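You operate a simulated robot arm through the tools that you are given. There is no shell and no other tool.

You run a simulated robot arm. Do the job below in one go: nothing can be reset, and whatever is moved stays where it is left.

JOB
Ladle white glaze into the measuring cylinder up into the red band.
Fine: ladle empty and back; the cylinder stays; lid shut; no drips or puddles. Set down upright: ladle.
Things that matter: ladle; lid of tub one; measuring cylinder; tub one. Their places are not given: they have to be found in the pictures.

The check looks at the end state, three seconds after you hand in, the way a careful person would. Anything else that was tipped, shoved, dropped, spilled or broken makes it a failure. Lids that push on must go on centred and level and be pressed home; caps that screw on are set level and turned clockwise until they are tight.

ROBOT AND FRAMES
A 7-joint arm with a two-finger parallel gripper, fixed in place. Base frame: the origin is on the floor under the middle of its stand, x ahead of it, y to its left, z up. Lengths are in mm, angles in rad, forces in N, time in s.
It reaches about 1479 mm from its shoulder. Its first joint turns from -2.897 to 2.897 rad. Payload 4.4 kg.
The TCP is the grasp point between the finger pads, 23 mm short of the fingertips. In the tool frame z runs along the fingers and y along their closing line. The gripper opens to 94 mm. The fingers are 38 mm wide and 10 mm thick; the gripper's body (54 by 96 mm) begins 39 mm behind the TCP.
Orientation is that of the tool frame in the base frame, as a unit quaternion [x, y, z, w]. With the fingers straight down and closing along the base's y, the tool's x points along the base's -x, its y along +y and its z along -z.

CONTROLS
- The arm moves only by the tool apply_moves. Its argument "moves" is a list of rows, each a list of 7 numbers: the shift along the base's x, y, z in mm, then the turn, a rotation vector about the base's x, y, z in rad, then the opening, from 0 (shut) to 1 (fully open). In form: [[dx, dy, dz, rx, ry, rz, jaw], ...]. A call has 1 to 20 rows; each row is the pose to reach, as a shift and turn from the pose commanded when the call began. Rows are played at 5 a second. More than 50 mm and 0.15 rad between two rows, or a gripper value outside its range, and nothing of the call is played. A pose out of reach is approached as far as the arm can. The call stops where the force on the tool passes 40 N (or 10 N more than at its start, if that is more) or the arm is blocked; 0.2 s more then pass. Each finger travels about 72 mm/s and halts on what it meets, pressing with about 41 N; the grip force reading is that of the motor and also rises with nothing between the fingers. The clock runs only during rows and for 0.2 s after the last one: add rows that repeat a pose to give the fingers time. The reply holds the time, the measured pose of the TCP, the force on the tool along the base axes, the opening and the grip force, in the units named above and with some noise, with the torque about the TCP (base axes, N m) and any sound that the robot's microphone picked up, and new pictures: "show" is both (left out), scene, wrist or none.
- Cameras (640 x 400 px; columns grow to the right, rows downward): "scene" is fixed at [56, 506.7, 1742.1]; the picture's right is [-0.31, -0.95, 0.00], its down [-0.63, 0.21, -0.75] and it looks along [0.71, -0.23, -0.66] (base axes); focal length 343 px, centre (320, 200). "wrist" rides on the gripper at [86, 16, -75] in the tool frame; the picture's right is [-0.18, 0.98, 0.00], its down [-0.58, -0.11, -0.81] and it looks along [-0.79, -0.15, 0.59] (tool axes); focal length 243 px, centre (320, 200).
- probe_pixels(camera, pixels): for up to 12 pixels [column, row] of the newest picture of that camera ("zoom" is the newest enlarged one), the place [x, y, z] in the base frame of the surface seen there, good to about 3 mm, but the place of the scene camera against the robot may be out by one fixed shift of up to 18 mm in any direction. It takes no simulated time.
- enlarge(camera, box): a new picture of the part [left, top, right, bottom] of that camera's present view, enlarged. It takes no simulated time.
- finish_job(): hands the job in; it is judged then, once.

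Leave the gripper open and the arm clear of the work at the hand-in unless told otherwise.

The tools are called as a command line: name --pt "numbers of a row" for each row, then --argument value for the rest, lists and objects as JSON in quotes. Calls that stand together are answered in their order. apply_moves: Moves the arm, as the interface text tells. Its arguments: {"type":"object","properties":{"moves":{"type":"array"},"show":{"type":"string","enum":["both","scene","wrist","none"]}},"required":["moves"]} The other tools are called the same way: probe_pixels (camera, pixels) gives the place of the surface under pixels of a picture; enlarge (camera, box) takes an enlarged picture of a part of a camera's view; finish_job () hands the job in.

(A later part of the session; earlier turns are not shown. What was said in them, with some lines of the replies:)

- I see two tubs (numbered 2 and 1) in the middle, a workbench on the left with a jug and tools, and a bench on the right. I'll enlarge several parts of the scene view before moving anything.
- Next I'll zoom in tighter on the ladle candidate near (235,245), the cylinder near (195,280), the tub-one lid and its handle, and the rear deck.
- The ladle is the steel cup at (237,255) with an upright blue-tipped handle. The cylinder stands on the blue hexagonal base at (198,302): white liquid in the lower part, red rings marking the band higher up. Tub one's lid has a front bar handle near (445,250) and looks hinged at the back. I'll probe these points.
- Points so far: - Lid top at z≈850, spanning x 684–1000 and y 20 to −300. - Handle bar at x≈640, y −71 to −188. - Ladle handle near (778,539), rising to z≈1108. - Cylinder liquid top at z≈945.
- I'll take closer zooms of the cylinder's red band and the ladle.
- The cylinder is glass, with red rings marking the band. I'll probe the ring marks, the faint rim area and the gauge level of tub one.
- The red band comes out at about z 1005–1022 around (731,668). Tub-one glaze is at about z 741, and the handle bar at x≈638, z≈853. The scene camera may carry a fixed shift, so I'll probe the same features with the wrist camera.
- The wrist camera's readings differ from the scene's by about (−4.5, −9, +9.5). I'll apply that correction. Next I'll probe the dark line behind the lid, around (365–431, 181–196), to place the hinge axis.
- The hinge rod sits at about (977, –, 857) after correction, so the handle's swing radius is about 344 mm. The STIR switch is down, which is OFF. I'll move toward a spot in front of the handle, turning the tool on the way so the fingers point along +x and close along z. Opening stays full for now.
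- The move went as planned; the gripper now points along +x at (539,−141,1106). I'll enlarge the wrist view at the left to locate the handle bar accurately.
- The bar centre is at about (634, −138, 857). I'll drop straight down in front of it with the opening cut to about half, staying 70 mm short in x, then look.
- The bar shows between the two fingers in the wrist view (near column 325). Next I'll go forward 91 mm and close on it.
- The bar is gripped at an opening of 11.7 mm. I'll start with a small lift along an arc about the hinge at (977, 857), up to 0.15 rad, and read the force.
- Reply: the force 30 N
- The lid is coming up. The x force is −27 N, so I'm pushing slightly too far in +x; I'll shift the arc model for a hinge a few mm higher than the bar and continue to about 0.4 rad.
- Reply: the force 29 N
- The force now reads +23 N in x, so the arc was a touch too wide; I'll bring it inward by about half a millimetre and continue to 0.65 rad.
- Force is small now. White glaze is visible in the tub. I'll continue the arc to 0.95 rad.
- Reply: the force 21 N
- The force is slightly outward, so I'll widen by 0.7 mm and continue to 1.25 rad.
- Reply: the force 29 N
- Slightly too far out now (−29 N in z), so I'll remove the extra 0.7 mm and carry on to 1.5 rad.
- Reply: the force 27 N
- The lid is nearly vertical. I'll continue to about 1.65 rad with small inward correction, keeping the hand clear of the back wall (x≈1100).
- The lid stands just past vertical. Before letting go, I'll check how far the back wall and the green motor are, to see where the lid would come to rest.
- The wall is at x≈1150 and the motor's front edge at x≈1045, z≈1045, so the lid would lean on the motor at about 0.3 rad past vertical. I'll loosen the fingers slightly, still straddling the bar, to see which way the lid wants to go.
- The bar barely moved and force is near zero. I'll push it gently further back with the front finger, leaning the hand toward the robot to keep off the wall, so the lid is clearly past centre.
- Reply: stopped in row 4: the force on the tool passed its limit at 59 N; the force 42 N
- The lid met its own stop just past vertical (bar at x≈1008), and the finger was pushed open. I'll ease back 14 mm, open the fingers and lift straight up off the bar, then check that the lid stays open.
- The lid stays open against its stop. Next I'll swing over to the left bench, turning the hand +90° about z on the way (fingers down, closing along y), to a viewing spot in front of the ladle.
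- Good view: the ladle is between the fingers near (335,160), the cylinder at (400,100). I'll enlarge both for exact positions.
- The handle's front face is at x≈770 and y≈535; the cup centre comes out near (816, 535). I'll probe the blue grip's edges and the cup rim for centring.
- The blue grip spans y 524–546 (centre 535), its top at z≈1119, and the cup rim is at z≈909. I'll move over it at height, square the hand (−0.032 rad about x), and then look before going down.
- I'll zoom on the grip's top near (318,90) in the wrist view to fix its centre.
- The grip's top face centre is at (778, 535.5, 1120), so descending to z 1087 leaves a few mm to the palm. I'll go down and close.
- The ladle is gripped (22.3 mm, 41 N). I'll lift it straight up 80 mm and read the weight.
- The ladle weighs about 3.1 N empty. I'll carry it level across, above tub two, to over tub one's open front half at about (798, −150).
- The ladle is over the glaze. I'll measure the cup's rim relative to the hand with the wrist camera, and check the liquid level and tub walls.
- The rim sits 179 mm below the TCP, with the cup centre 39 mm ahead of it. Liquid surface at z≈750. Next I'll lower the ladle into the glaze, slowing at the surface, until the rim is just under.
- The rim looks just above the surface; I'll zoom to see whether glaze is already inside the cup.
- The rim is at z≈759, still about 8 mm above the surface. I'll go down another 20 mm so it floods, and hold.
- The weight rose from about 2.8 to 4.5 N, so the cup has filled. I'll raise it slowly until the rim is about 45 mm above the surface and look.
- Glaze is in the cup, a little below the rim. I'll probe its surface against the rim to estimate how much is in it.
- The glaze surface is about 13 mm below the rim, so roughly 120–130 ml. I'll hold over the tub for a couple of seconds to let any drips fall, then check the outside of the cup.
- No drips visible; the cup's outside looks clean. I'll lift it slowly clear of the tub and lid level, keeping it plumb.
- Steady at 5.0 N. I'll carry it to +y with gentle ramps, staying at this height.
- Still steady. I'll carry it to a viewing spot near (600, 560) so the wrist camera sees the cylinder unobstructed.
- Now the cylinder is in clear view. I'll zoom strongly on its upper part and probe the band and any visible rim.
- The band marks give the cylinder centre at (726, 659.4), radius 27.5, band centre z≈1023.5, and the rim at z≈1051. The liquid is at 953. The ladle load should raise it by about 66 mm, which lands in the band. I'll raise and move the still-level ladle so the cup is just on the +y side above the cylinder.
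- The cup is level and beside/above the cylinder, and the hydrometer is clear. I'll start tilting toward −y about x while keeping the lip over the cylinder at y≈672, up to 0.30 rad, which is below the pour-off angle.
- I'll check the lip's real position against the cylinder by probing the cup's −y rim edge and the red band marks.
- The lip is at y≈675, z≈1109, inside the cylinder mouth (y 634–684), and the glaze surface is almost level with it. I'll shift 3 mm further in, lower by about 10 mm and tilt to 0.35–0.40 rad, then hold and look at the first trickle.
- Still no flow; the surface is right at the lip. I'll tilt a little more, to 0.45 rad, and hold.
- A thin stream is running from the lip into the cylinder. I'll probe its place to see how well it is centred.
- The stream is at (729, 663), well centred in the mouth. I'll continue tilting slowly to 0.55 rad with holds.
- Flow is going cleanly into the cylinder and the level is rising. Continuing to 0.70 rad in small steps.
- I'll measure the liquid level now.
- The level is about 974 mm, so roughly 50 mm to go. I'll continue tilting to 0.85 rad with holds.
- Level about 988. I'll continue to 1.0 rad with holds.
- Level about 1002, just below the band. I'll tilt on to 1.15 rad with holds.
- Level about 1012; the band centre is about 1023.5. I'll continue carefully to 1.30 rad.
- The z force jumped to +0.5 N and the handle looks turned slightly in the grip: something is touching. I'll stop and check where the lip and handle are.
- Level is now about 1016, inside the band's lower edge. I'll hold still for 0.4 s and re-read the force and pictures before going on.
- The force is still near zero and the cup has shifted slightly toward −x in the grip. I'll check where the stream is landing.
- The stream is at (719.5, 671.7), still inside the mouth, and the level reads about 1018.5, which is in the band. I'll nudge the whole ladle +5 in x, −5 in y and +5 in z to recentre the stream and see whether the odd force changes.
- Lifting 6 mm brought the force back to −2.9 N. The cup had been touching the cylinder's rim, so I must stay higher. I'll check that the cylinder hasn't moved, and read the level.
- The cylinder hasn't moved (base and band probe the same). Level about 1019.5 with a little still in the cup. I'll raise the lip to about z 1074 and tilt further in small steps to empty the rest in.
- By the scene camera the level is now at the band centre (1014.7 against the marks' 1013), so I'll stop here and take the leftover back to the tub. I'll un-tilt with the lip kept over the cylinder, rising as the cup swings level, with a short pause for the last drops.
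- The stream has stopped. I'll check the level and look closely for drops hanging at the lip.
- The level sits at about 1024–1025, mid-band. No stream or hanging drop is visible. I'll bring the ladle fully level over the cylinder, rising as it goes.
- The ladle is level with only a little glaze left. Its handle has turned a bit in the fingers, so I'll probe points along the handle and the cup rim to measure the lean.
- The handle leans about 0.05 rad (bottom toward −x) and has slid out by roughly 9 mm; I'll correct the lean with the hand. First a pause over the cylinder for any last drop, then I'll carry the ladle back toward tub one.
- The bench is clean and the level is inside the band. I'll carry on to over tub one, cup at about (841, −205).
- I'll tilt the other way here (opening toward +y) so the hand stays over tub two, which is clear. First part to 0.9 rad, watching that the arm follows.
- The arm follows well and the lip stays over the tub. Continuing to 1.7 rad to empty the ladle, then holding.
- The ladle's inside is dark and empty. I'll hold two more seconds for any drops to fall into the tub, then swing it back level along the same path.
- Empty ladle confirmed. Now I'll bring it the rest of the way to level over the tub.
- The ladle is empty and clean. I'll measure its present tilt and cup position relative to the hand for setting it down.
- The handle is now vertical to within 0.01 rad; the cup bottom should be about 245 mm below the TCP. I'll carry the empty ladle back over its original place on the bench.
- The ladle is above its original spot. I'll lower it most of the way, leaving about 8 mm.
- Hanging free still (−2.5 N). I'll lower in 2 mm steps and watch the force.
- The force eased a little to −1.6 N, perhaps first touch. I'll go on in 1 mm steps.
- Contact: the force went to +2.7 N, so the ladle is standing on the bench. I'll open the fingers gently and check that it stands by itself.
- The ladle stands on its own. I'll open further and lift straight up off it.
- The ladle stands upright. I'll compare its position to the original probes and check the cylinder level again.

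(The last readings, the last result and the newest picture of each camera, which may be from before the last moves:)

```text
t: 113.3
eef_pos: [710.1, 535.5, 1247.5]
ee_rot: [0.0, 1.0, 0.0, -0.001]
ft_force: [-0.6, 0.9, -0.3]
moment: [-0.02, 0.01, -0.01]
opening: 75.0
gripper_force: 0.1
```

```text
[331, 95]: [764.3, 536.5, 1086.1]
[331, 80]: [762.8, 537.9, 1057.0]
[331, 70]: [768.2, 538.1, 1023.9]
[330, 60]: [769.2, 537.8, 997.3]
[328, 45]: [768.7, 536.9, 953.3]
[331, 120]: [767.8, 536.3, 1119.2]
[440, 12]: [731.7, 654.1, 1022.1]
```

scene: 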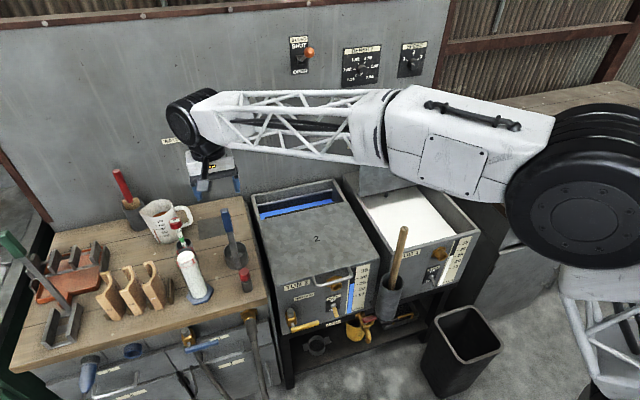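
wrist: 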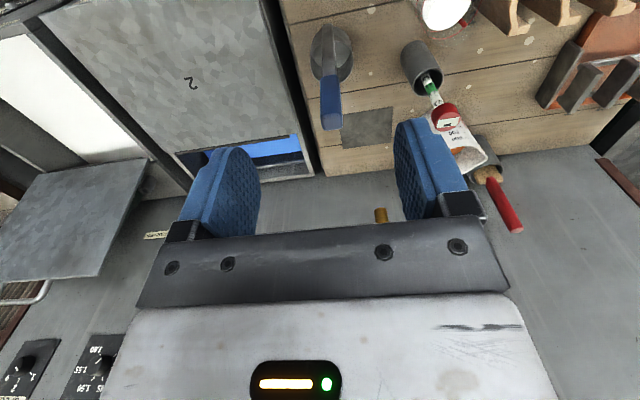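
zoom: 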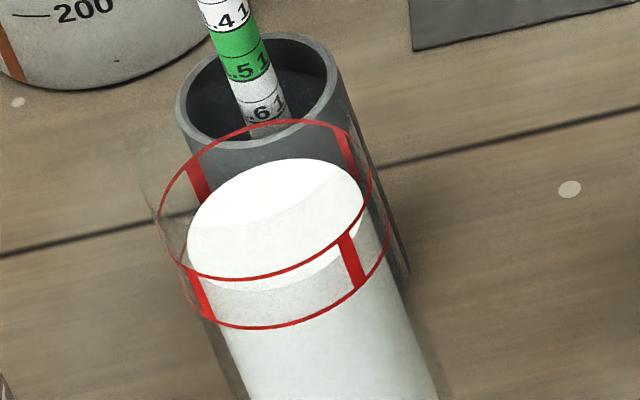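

The level is mid-band and the ladle is upright within about 6 mm of its old spot. Next: shut the lid. I'll swing the open hand back above the lid's handle, turning −90° about z so the fingers close along x.

apply_moves --pt "10 -25 10 0 0 -0.0873 0.6" --pt "25 -60 20 0 0 -0.1745 0.6" --pt "41 -98 28 0 0 -0.2618 0.6" --pt "57 -137 34 0 0 -0.3491 0.5" --pt "73 -176 40 0 0 -0.4363 0.5" --pt "89 -215 46 0 0 -0.5236 0.5" --pt "105 -254 50 0 0 -0.6109 0.5" --pt "121 -293 54 0 0 -0.6981 0.5" --pt "137 -332 58 0 0 -0.7854 0.5" --pt "153 -371 62 0 0 -0.8727 0.5" --pt "169 -410 66 0 0 -0.9599 0.5" --pt "186 -449 70 0 0 -1.0472 0.5" --pt "202 -488 73 0 0 -1.1345 0.5" --pt "218 -527 75 0 0 -1.2217 0.5" --pt "234 -566 75 0 0 -1.309 0.5" --pt "250 -605 75 0 0 -1.3963 0.5" --pt "264 -640 75 0 0 -1.4835 0.5" --pt "273 -660 75 0 0 -1.5708 0.5" --pt "273 -660 75 0 0 -1.5708 0.5" --show "both"

enlarge --camera "wrist" --box '[230, 0, 420, 240]'

```text
t: 117.3
eef_pos: [984.9, -128.1, 1322.1]
ee_rot: [0.708, 0.707, 0.001, -0.001]
ft_force: [0.2, 0.7, -0.2]
moment: [0.02, -0.04, 0.0]
opening: 46.9
gripper_force: 0.1
```

scene: 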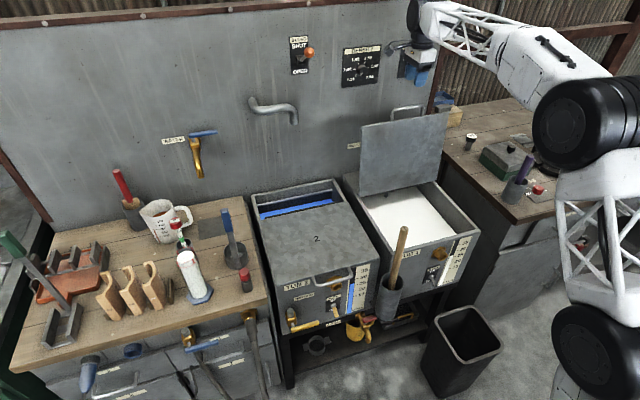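
wrist: 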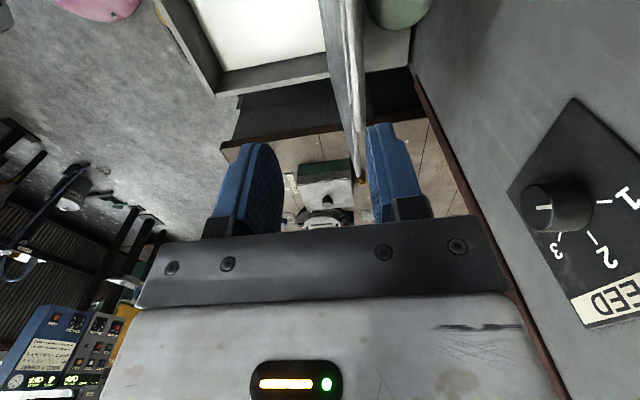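

```text
1.67 times, centred on (325, 120) of wrist
```

zoom: 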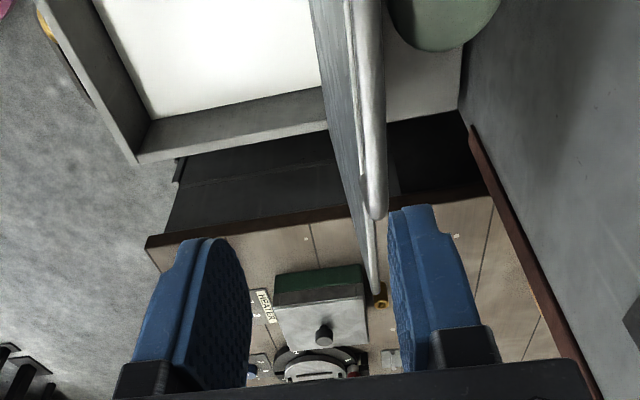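

I can see the lid's handle bar edge-on near columns 352–358 of the wrist view. I'll probe it.

probe_pixels --camera "wrist" --pixels '[[348, 20], [352, 40], [355, 60], [357, 80], [357, 100], [357, 115], [345, 40], [349, 60], [346, 20], [360, 90], [354, 90], [340, 30]]'

probe_pixels --camera "scene" --pixels '[[393, 115], [400, 107], [408, 106], [416, 105], [423, 108], [393, 112], [365, 130], [440, 120], [400, 150], [370, 180]]'

enlarge --camera "scene" --box '[370, 80, 460, 150]'

```text
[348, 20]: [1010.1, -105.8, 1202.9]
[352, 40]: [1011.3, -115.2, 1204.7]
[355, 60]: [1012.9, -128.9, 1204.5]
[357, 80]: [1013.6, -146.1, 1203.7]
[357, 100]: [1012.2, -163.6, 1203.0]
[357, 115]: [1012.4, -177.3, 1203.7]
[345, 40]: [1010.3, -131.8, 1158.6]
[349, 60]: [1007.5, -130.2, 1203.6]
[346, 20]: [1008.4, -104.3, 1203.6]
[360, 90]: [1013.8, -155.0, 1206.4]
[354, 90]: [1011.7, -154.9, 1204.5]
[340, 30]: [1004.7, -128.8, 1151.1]
```

```text
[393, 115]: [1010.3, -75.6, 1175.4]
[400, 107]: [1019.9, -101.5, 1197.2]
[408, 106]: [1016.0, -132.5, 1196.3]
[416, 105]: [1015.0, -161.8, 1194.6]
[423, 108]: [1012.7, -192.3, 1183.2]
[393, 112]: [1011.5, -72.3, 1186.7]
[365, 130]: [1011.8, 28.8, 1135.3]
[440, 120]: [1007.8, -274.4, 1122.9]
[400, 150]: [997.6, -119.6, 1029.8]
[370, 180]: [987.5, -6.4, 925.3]
```

```text
5.71 times, centred on (415, 115) of scene
```

zoom: 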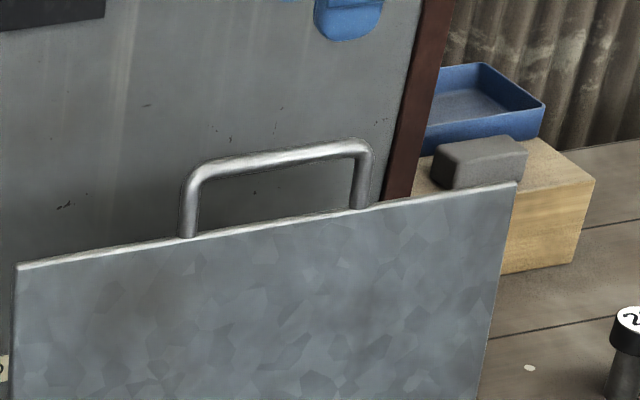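

The bar is at x≈1011, y −139, top z≈1204. I'll centre over it and descend to z≈1202 with fingers half open.

apply_moves --pt "13 -5 -5 0 0 0 0.5" --pt "26 -11 -15 0 0 0 0.5" --pt "26 -11 -45 0 0 0 0.5" --pt "26 -11 -75 0 0 0 0.5" --pt "26 -11 -100 0 0 0 0.5" --pt "26 -11 -118 0 0 0 0.5" --pt "26 -11 -118 0 0 0 0.5" --show "both"

enlarge --camera "wrist" --box '[230, 0, 420, 240]'

```text
t: 118.9
eef_pos: [1011.9, -137.1, 1204.4]
ee_rot: [0.707, 0.707, 0.001, 0.001]
ft_force: [-0.2, -0.5, 0.4]
moment: [0.03, -0.01, 0.03]
opening: 47.0
gripper_force: 0.1
```

scene: 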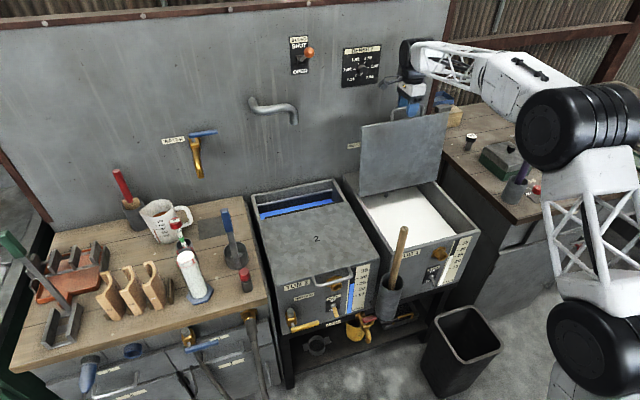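
wrist: 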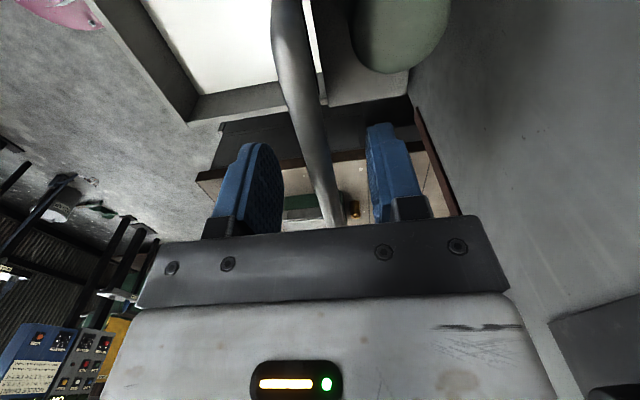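

```text
1.67 times, centred on (325, 120) of wrist
```

zoom: 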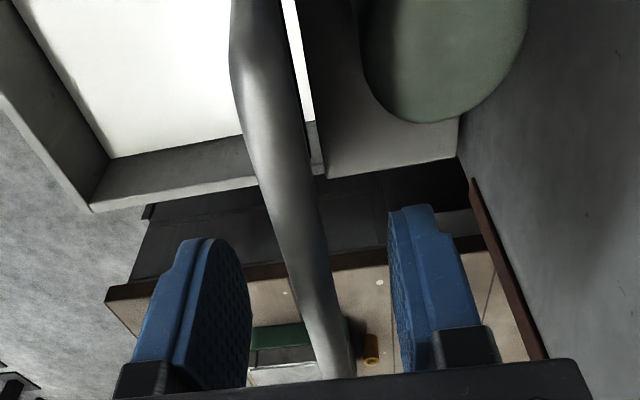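

The bar is centred between the fingers. Closing on it.

apply_moves --pt "0 0 0 0 0 0 0.3" --pt "0 0 0 0 0 0 0.15" --pt "0 0 0 0 0 0 0.05" --pt "0 0 0 0 0 0 0.05" --pt "0 0 0 0 0 0 0.05" --show "none"

```text
t: 120.1
eef_pos: [1011.5, -136.6, 1205.7]
ee_rot: [0.707, 0.707, 0.0, 0.001]
ft_force: [0.7, 0.4, 1.1]
moment: [-0.03, 0.02, 0.43]
opening: 11.7
gripper_force: 45.1
```

Gripped (11.7 mm). I'll start closing along the reverse arc, 0.2 rad first, and check the force.

apply_moves --pt "-8.6 0 0.7 0 -0.023 0 0.05" --pt "-17.2 0 1.2 0 -0.046 0 0.05" --pt "-34.3 0 1.7 0 -0.093 0 0.05" --pt "-51.5 0 1.3 0 -0.139 0 0.05" --pt "-68.6 0 -0.1 0 -0.186 0 0.05" --show "scene"

```text
t: 121.3
eef_pos: [943.0, -137.7, 1205.2]
ee_rot: [0.704, 0.704, 0.067, 0.066]
ft_force: [0.1, 10.0, 2.3]
moment: [0.13, -0.01, 0.19]
opening: 11.6
gripper_force: 45.5
```

scene: 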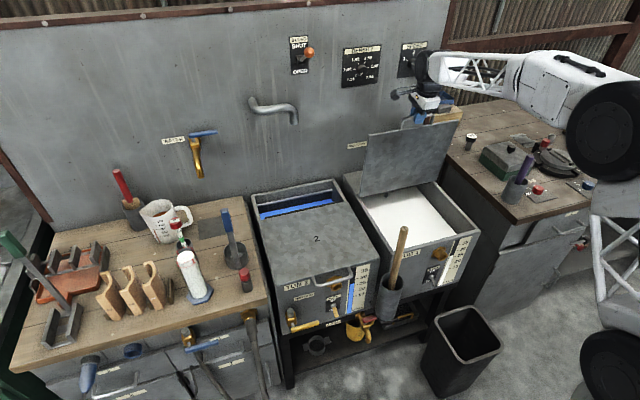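

Forces are small. Continuing the arc to about 1.09 rad.

apply_moves --pt "-17.0 0 -2.1 0 -0.0464 0 0.05" --pt "-34.0 0 -5.1 0 -0.0928 0 0.05" --pt "-50.7 0 -9.0 0 -0.1392 0 0.05" --pt "-67.2 0 -13.6 0 -0.1856 0 0.05" --pt "-83.5 0 -19.1 0 -0.232 0 0.05" --pt "-99.5 0 -25.4 0 -0.2784 0 0.05" --pt "-115.1 0 -32.5 0 -0.3248 0 0.05" --pt "-130.4 0 -40.4 0 -0.3712 0 0.05" --show "scene"

```text
t: 123.1
eef_pos: [811.2, -136.2, 1163.5]
ee_rot: [0.68, 0.679, 0.195, 0.195]
ft_force: [-7.8, -5.2, 13.9]
moment: [-0.41, -0.01, 0.06]
opening: 11.8
gripper_force: 45.0
```

scene: 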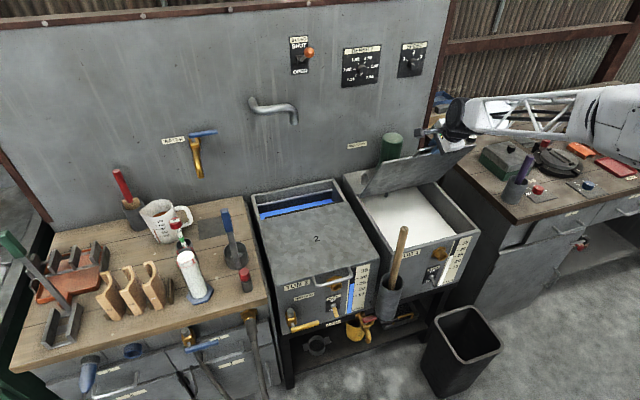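

Force is modest. Continuing to about 0.69 rad, nudging 0.4 mm outward.

apply_moves --pt "-15.1 0 -8.3 0 -0.0464 0 0.05" --pt "-29.5 0 -17.7 0 -0.0928 0 0.05" --pt "-43.4 0 -27.7 0 -0.1392 0 0.05" --pt "-56.9 0 -38.5 0 -0.1856 0 0.05" --pt "-69.7 0 -49.9 0 -0.232 0 0.05" --pt "-81.9 0 -61.9 0 -0.2784 0 0.05" --pt "-93.7 0 -74.5 0 -0.3248 0 0.05" --pt "-104.6 0 -87.7 0 -0.3712 0 0.05" --show "scene"

```text
t: 124.9
eef_pos: [708.4, -135.7, 1075.9]
ee_rot: [0.632, 0.632, 0.317, 0.317]
ft_force: [-11.2, 10.7, 8.1]
moment: [-0.66, -0.02, -0.87]
opening: 11.6
gripper_force: 45.1
```

scene: 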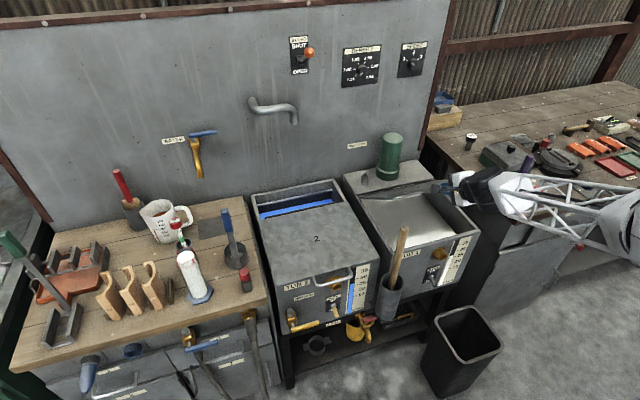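

Still fine. Continuing to about 0.29 rad.

apply_moves --pt "-10.6 0 -13.5 0 -0.0464 0 0.05" --pt "-20.3 0 -27.7 0 -0.0928 0 0.05" --pt "-29.3 0 -42.4 0 -0.1392 0 0.05" --pt "-37.4 0 -57.5 0 -0.1856 0 0.05" --pt "-44.8 0 -73.0 0 -0.232 0 0.05" --pt "-51.4 0 -88.9 0 -0.2784 0 0.05" --pt "-57.2 0 -105.1 0 -0.3248 0 0.05" --pt "-62.3 0 -121.5 0 -0.3712 0 0.05" --show "scene"

```text
t: 126.7
eef_pos: [647.2, -136.7, 953.2]
ee_rot: [0.563, 0.562, 0.428, 0.429]
ft_force: [-21.0, -18.0, 2.8]
moment: [-0.14, 0.01, -0.41]
opening: 11.6
gripper_force: 44.8
```

scene: 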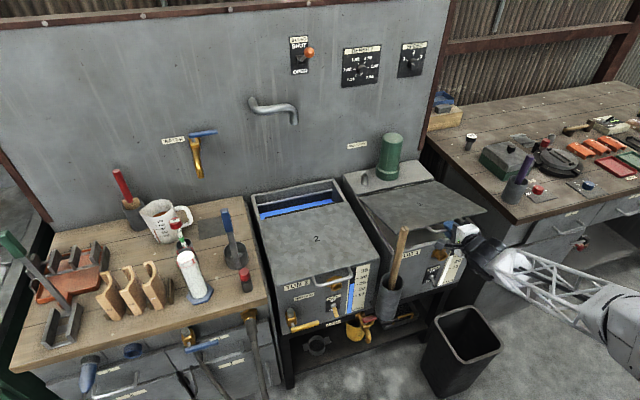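

The lid is nearly down. I'll continue to about 0.04 rad, with a little more outward correction.

apply_moves --pt "-4.7 0 -16.6 0 -0.0464 0 0.05" --pt "-8.0 0 -33.5 0 -0.0928 0 0.05" --pt "-10.5 0 -50.5 0 -0.1392 0 0.05" --pt "-12.2 0 -67.6 0 -0.1856 0 0.05" --pt "-12.9 0 -80.0 0 -0.222 0 0.05" --pt "-12.9 0 -84.8 0 -0.232 0 0.05" --show "both"

```text
t: 128.1
eef_pos: [633.7, -136.0, 868.7]
ee_rot: [0.509, 0.509, 0.49, 0.491]
ft_force: [5.2, -6.6, -1.2]
moment: [-0.06, -0.1, -0.64]
opening: 11.8
gripper_force: 45.0
```

scene: 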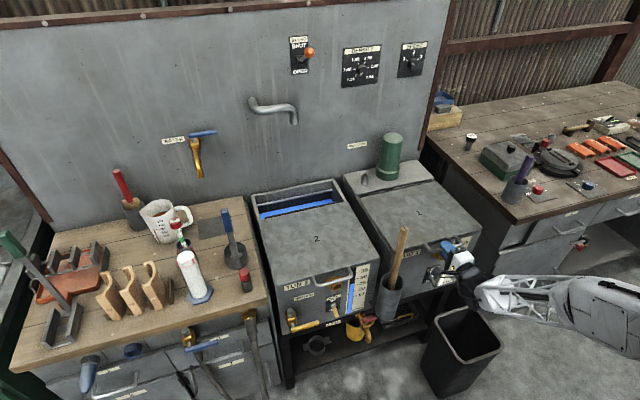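
wrist: 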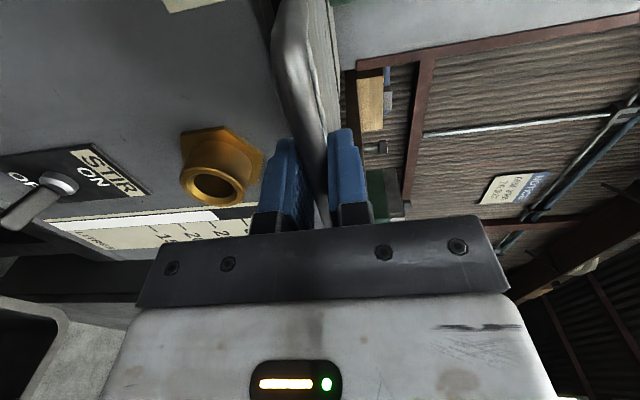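

About 12 mm to go. I'll lower the last bit slowly in 3 mm steps.

apply_moves --pt "0 0 -3 0 -0.01 0 0.05" --pt "0 0 -6 0 -0.02 0 0.05" --pt "0 0 -9 0 -0.03 0 0.05" --pt "0 0 -11 0 -0.035 0 0.05" --pt "0 0 -12 0 -0.04 0 0.05" --pt "0 0 -12 0 -0.04 0 0.05" --show "scene"

```text
t: 129.5
eef_pos: [633.3, -135.5, 855.7]
ee_rot: [0.5, 0.499, 0.5, 0.501]
ft_force: [-23.7, 17.6, -4.6]
moment: [-0.12, 0.01, 0.19]
opening: 11.4
gripper_force: 45.0
```

scene: 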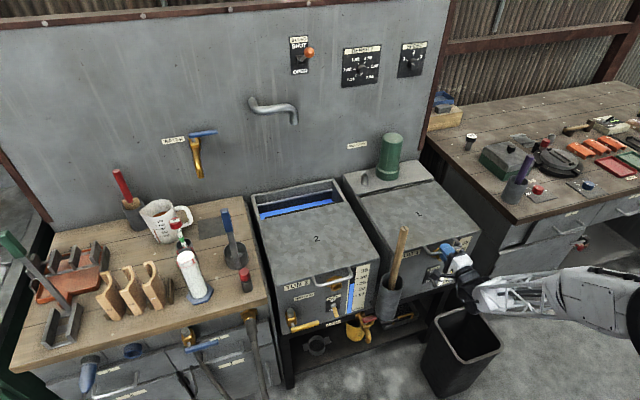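

Force z is −4.6 N, so no firm contact yet. I'll press down in 1 mm steps until the lid meets the tub.

apply_moves --pt "-0.5 0 -1 0 0 0 0.05" --pt "-0.5 0 -2 0 0 0 0.05" --pt "-0.5 0 -2 0 0 0 0.05" --show "none"

```text
t: 130.3
eef_pos: [632.9, -136.2, 856.1]
ee_rot: [0.499, 0.499, 0.502, 0.5]
ft_force: [4.7, 29.1, -1.9]
moment: [0.02, 0.05, 0.27]
opening: 11.8
gripper_force: 45.0
```

Position z≈856 matches the height where the bar was first gripped with the lid shut. I'll release the handle and look.

apply_moves --pt "-0.5 0 -2 0 0 0 0.15" --pt "-0.5 0 -2 0 0 0 0.3" --pt "-0.5 0 -2 0 0 0 0.5" --pt "-0.5 0 -2 0 0 0 0.5" --pt "-0.5 0 -2 0 0 0 0.5" --show "both"

enlarge --camera "scene" --box '[340, 150, 490, 290]'

enlarge --camera "wrist" --box '[230, 0, 420, 240]'

```text
t: 131.5
eef_pos: [631.7, -136.7, 852.8]
ee_rot: [0.499, 0.498, 0.502, 0.501]
ft_force: [0.2, 0.3, 0.0]
moment: [-0.01, -0.01, 0.02]
opening: 46.8
gripper_force: 0.0
```

scene: 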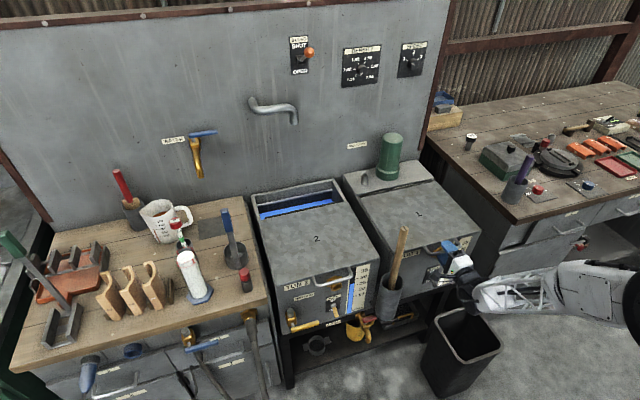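
wrist: 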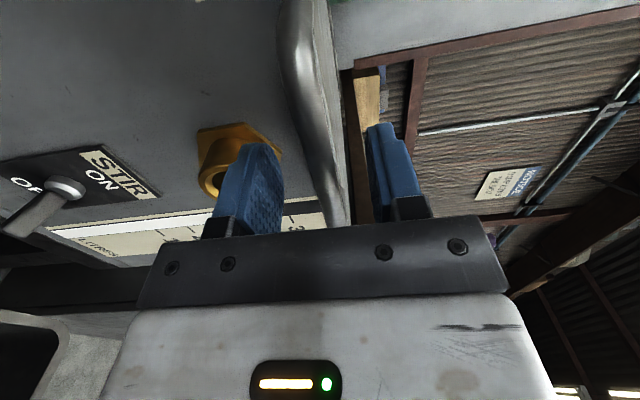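

```text
2.86 times, centred on (415, 220) of scene
```

zoom: 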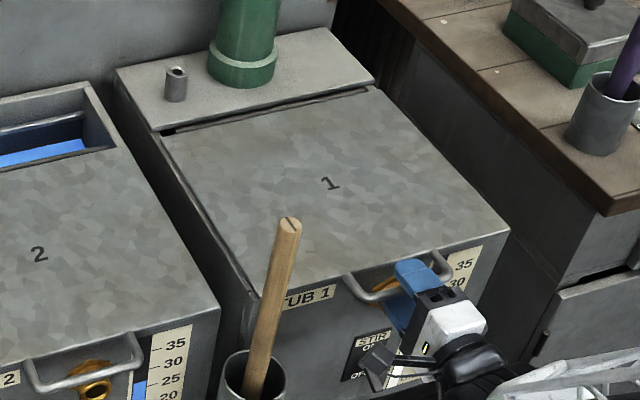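

```text
1.67 times, centred on (325, 120) of wrist
```

zoom: 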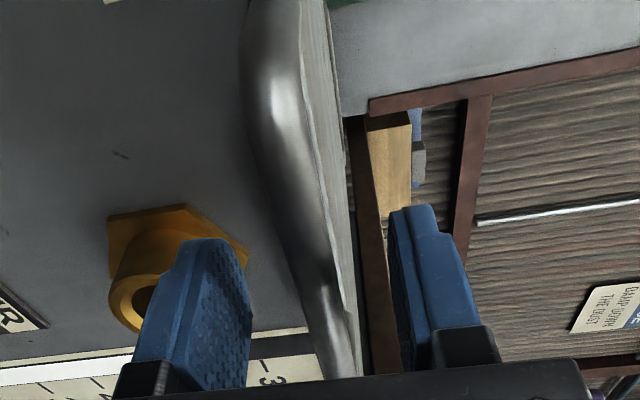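

The lid lies flat and shut, with the handle free between the open fingers. I'll back straight out in −x, then check lid height points all around.

apply_moves --pt "-10 0 1 0 0 0 0.5" --pt "-30 0 2 0 0 0 0.5" --pt "-60 0 2 0 0 0 0.5" --pt "-95 0 2 0 0 0 0.5" --pt "-100 0 30 0 0 0 0.5" --pt "-100 0 75 0 0 0 0.5" --pt "-100 0 120 0 0 0 0.5" --pt "-100 0 165 0 0 0 0.5" --show "both"

probe_pixels --camera "scene" --pixels '[[361, 196.5], [431, 183], [477, 230], [396, 254], [420, 210], [442, 250], [398, 188.8], [440, 240], [380, 215], [450, 210]]'

enlarge --camera "scene" --box '[340, 150, 490, 290]'

```text
t: 133.3
eef_pos: [530.9, -136.6, 1018.0]
ee_rot: [0.5, 0.499, 0.501, 0.5]
ft_force: [0.9, 0.1, 0.0]
moment: [-0.02, 0.0, 0.01]
opening: 46.8
gripper_force: 0.1
```

scene: 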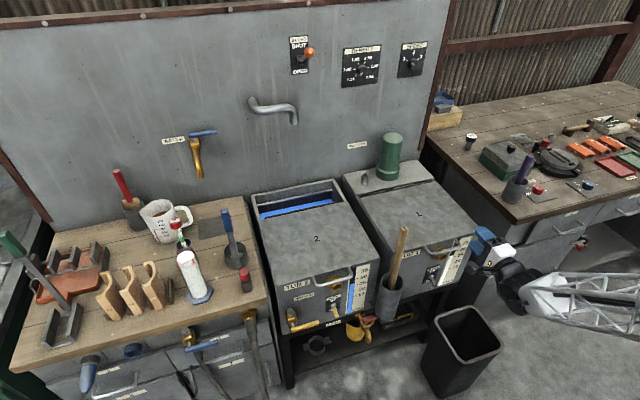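
wrist: 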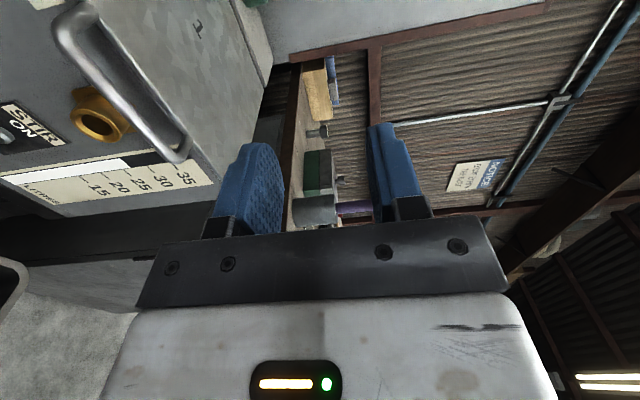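

```text
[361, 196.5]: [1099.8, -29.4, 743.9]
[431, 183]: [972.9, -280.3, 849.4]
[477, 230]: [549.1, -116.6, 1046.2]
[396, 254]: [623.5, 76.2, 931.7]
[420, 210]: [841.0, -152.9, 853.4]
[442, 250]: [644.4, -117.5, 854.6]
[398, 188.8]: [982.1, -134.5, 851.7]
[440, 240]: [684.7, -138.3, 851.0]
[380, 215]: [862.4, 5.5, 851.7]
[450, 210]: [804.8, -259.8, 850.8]
```

```text
2.86 times, centred on (415, 220) of scene
```

zoom: 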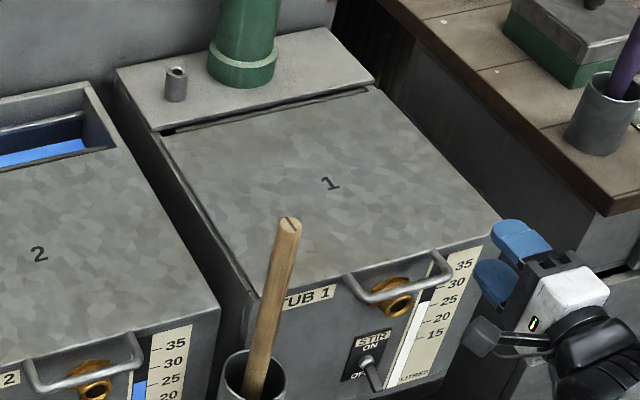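

The lid is shut: its top probes at z 851–854 everywhere, as at the start, and STIR is still OFF. I'll move the arm to a clear place with the gripper open, then inspect for drips.

apply_moves --pt "-10 0 40 0 0 0 0.6" --pt "-20 0 85 0 0 0 0.8" --pt "-20 0 130 0 0 0 1" --pt "-20 0 175 0 0 0 1" --pt "-20 0 220 0 0 0 1" --pt "-20 0 260 0 0 0 1" --pt "-20 -20 290 0 0 0 1" --pt "-20 -50 310 0 0 0 1" --pt "-20 -50 310 0 0 0 1" --show "both"

enlarge --camera "scene" --box '[100, 180, 280, 320]'

enlarge --camera "scene" --box '[230, 170, 400, 300]'

enlarge --camera "scene" --box '[330, 150, 490, 290]'

enlarge --camera "scene" --box '[260, 280, 520, 400]'

enlarge --camera "scene" --box '[160, 230, 260, 310]'

```text
t: 135.3
eef_pos: [514.8, -183.2, 1332.7]
ee_rot: [0.498, 0.499, 0.501, 0.502]
ft_force: [0.6, 0.3, 0.0]
moment: [0.0, -0.03, 0.01]
opening: 94.1
gripper_force: 0.1
```

scene: 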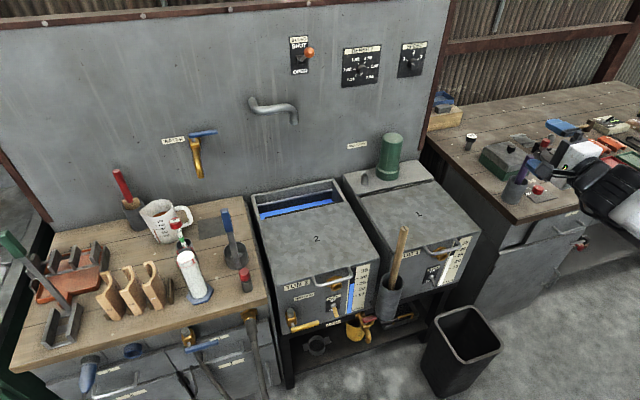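
wrist: 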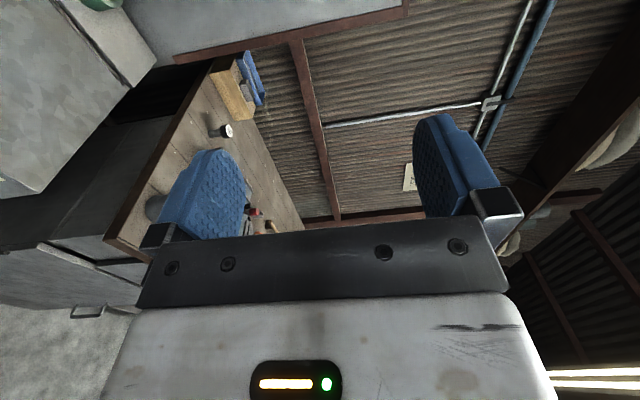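

```text
2.86 times, centred on (190, 250) of scene
```

zoom: 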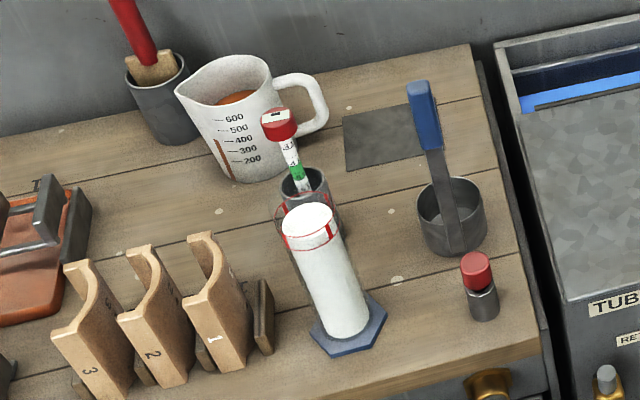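

```text
3.08 times, centred on (315, 235) of scene
```

zoom: 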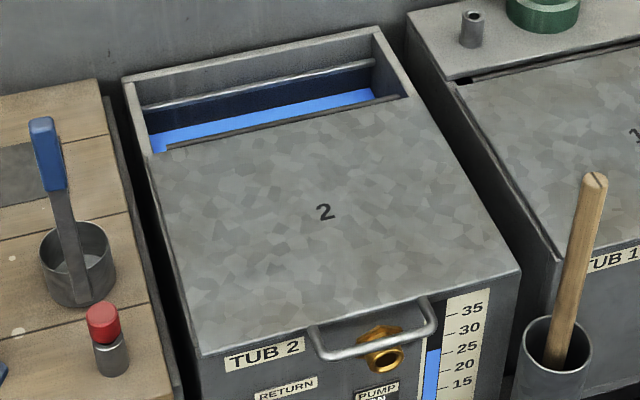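

```text
2.86 times, centred on (410, 220) of scene
```

zoom: 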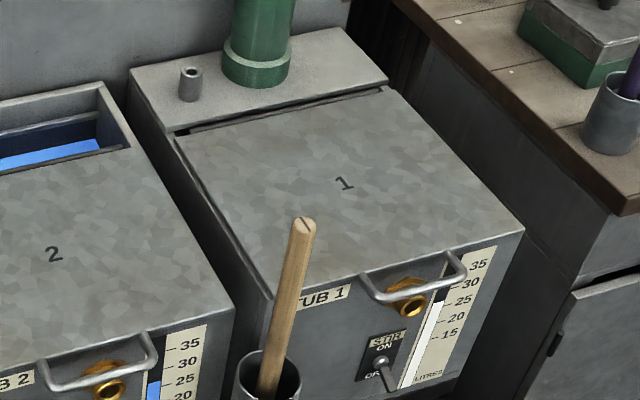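

```text
2.46 times, centred on (390, 340) of scene
```

zoom: 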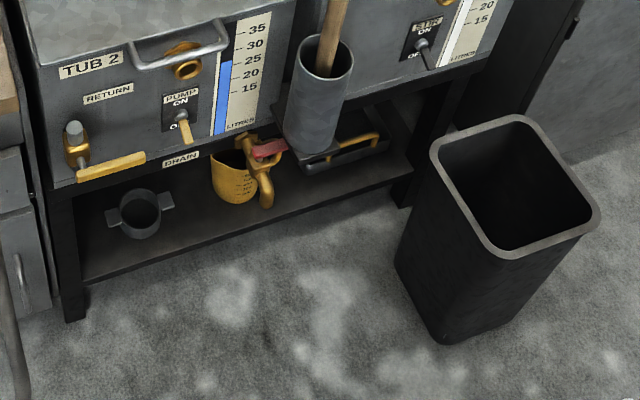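

```text
5.00 times, centred on (210, 270) of scene
```

zoom: 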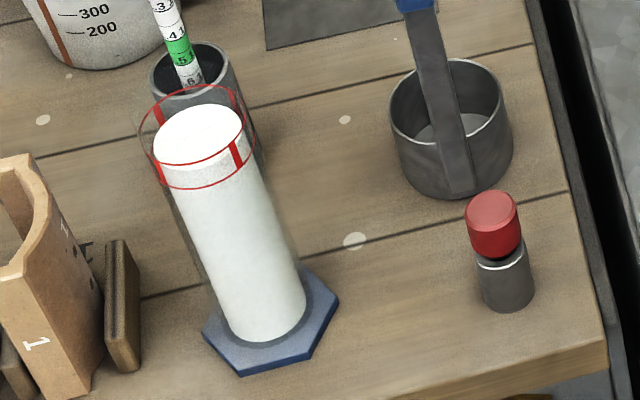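

Everything checks out:
- The white glaze sits inside the red band, about mid-band.
- The cylinder hasn't moved.
- The ladle is empty and upright back at its place.
- Tub one's lid is shut and STIR is still OFF.
- I see no drips or puddles on the bench, tubs or floor; the pale spots were there in the first pictures.
- The gripper is open and clear.

Handing in.

finish_job

```text
The job is handed in.
```

I filled the measuring cylinder with white glaze to about the middle of the red band and handed the job in. I haven't seen a verdict from the check.

- **Cylinder:** the level reads about z 1024–1026, and the red band runs from about 1015 to 1032. While pouring, the cup briefly rested on the cylinder's rim. Its base and band marks probed the same afterwards, so it did not move.
- **Ladle:** the last bit of glaze went back into tub one. The ladle is empty and standing upright about 6 mm from its old spot.
- **Lid of tub one:** it is shut, and its top reads the same height as at the start.
- **Drips and puddles:** I saw none on the bench, tubs or floor in the final pictures. The pale spots there were already in the first ones.

The gripper is open and the arm is clear of the work.
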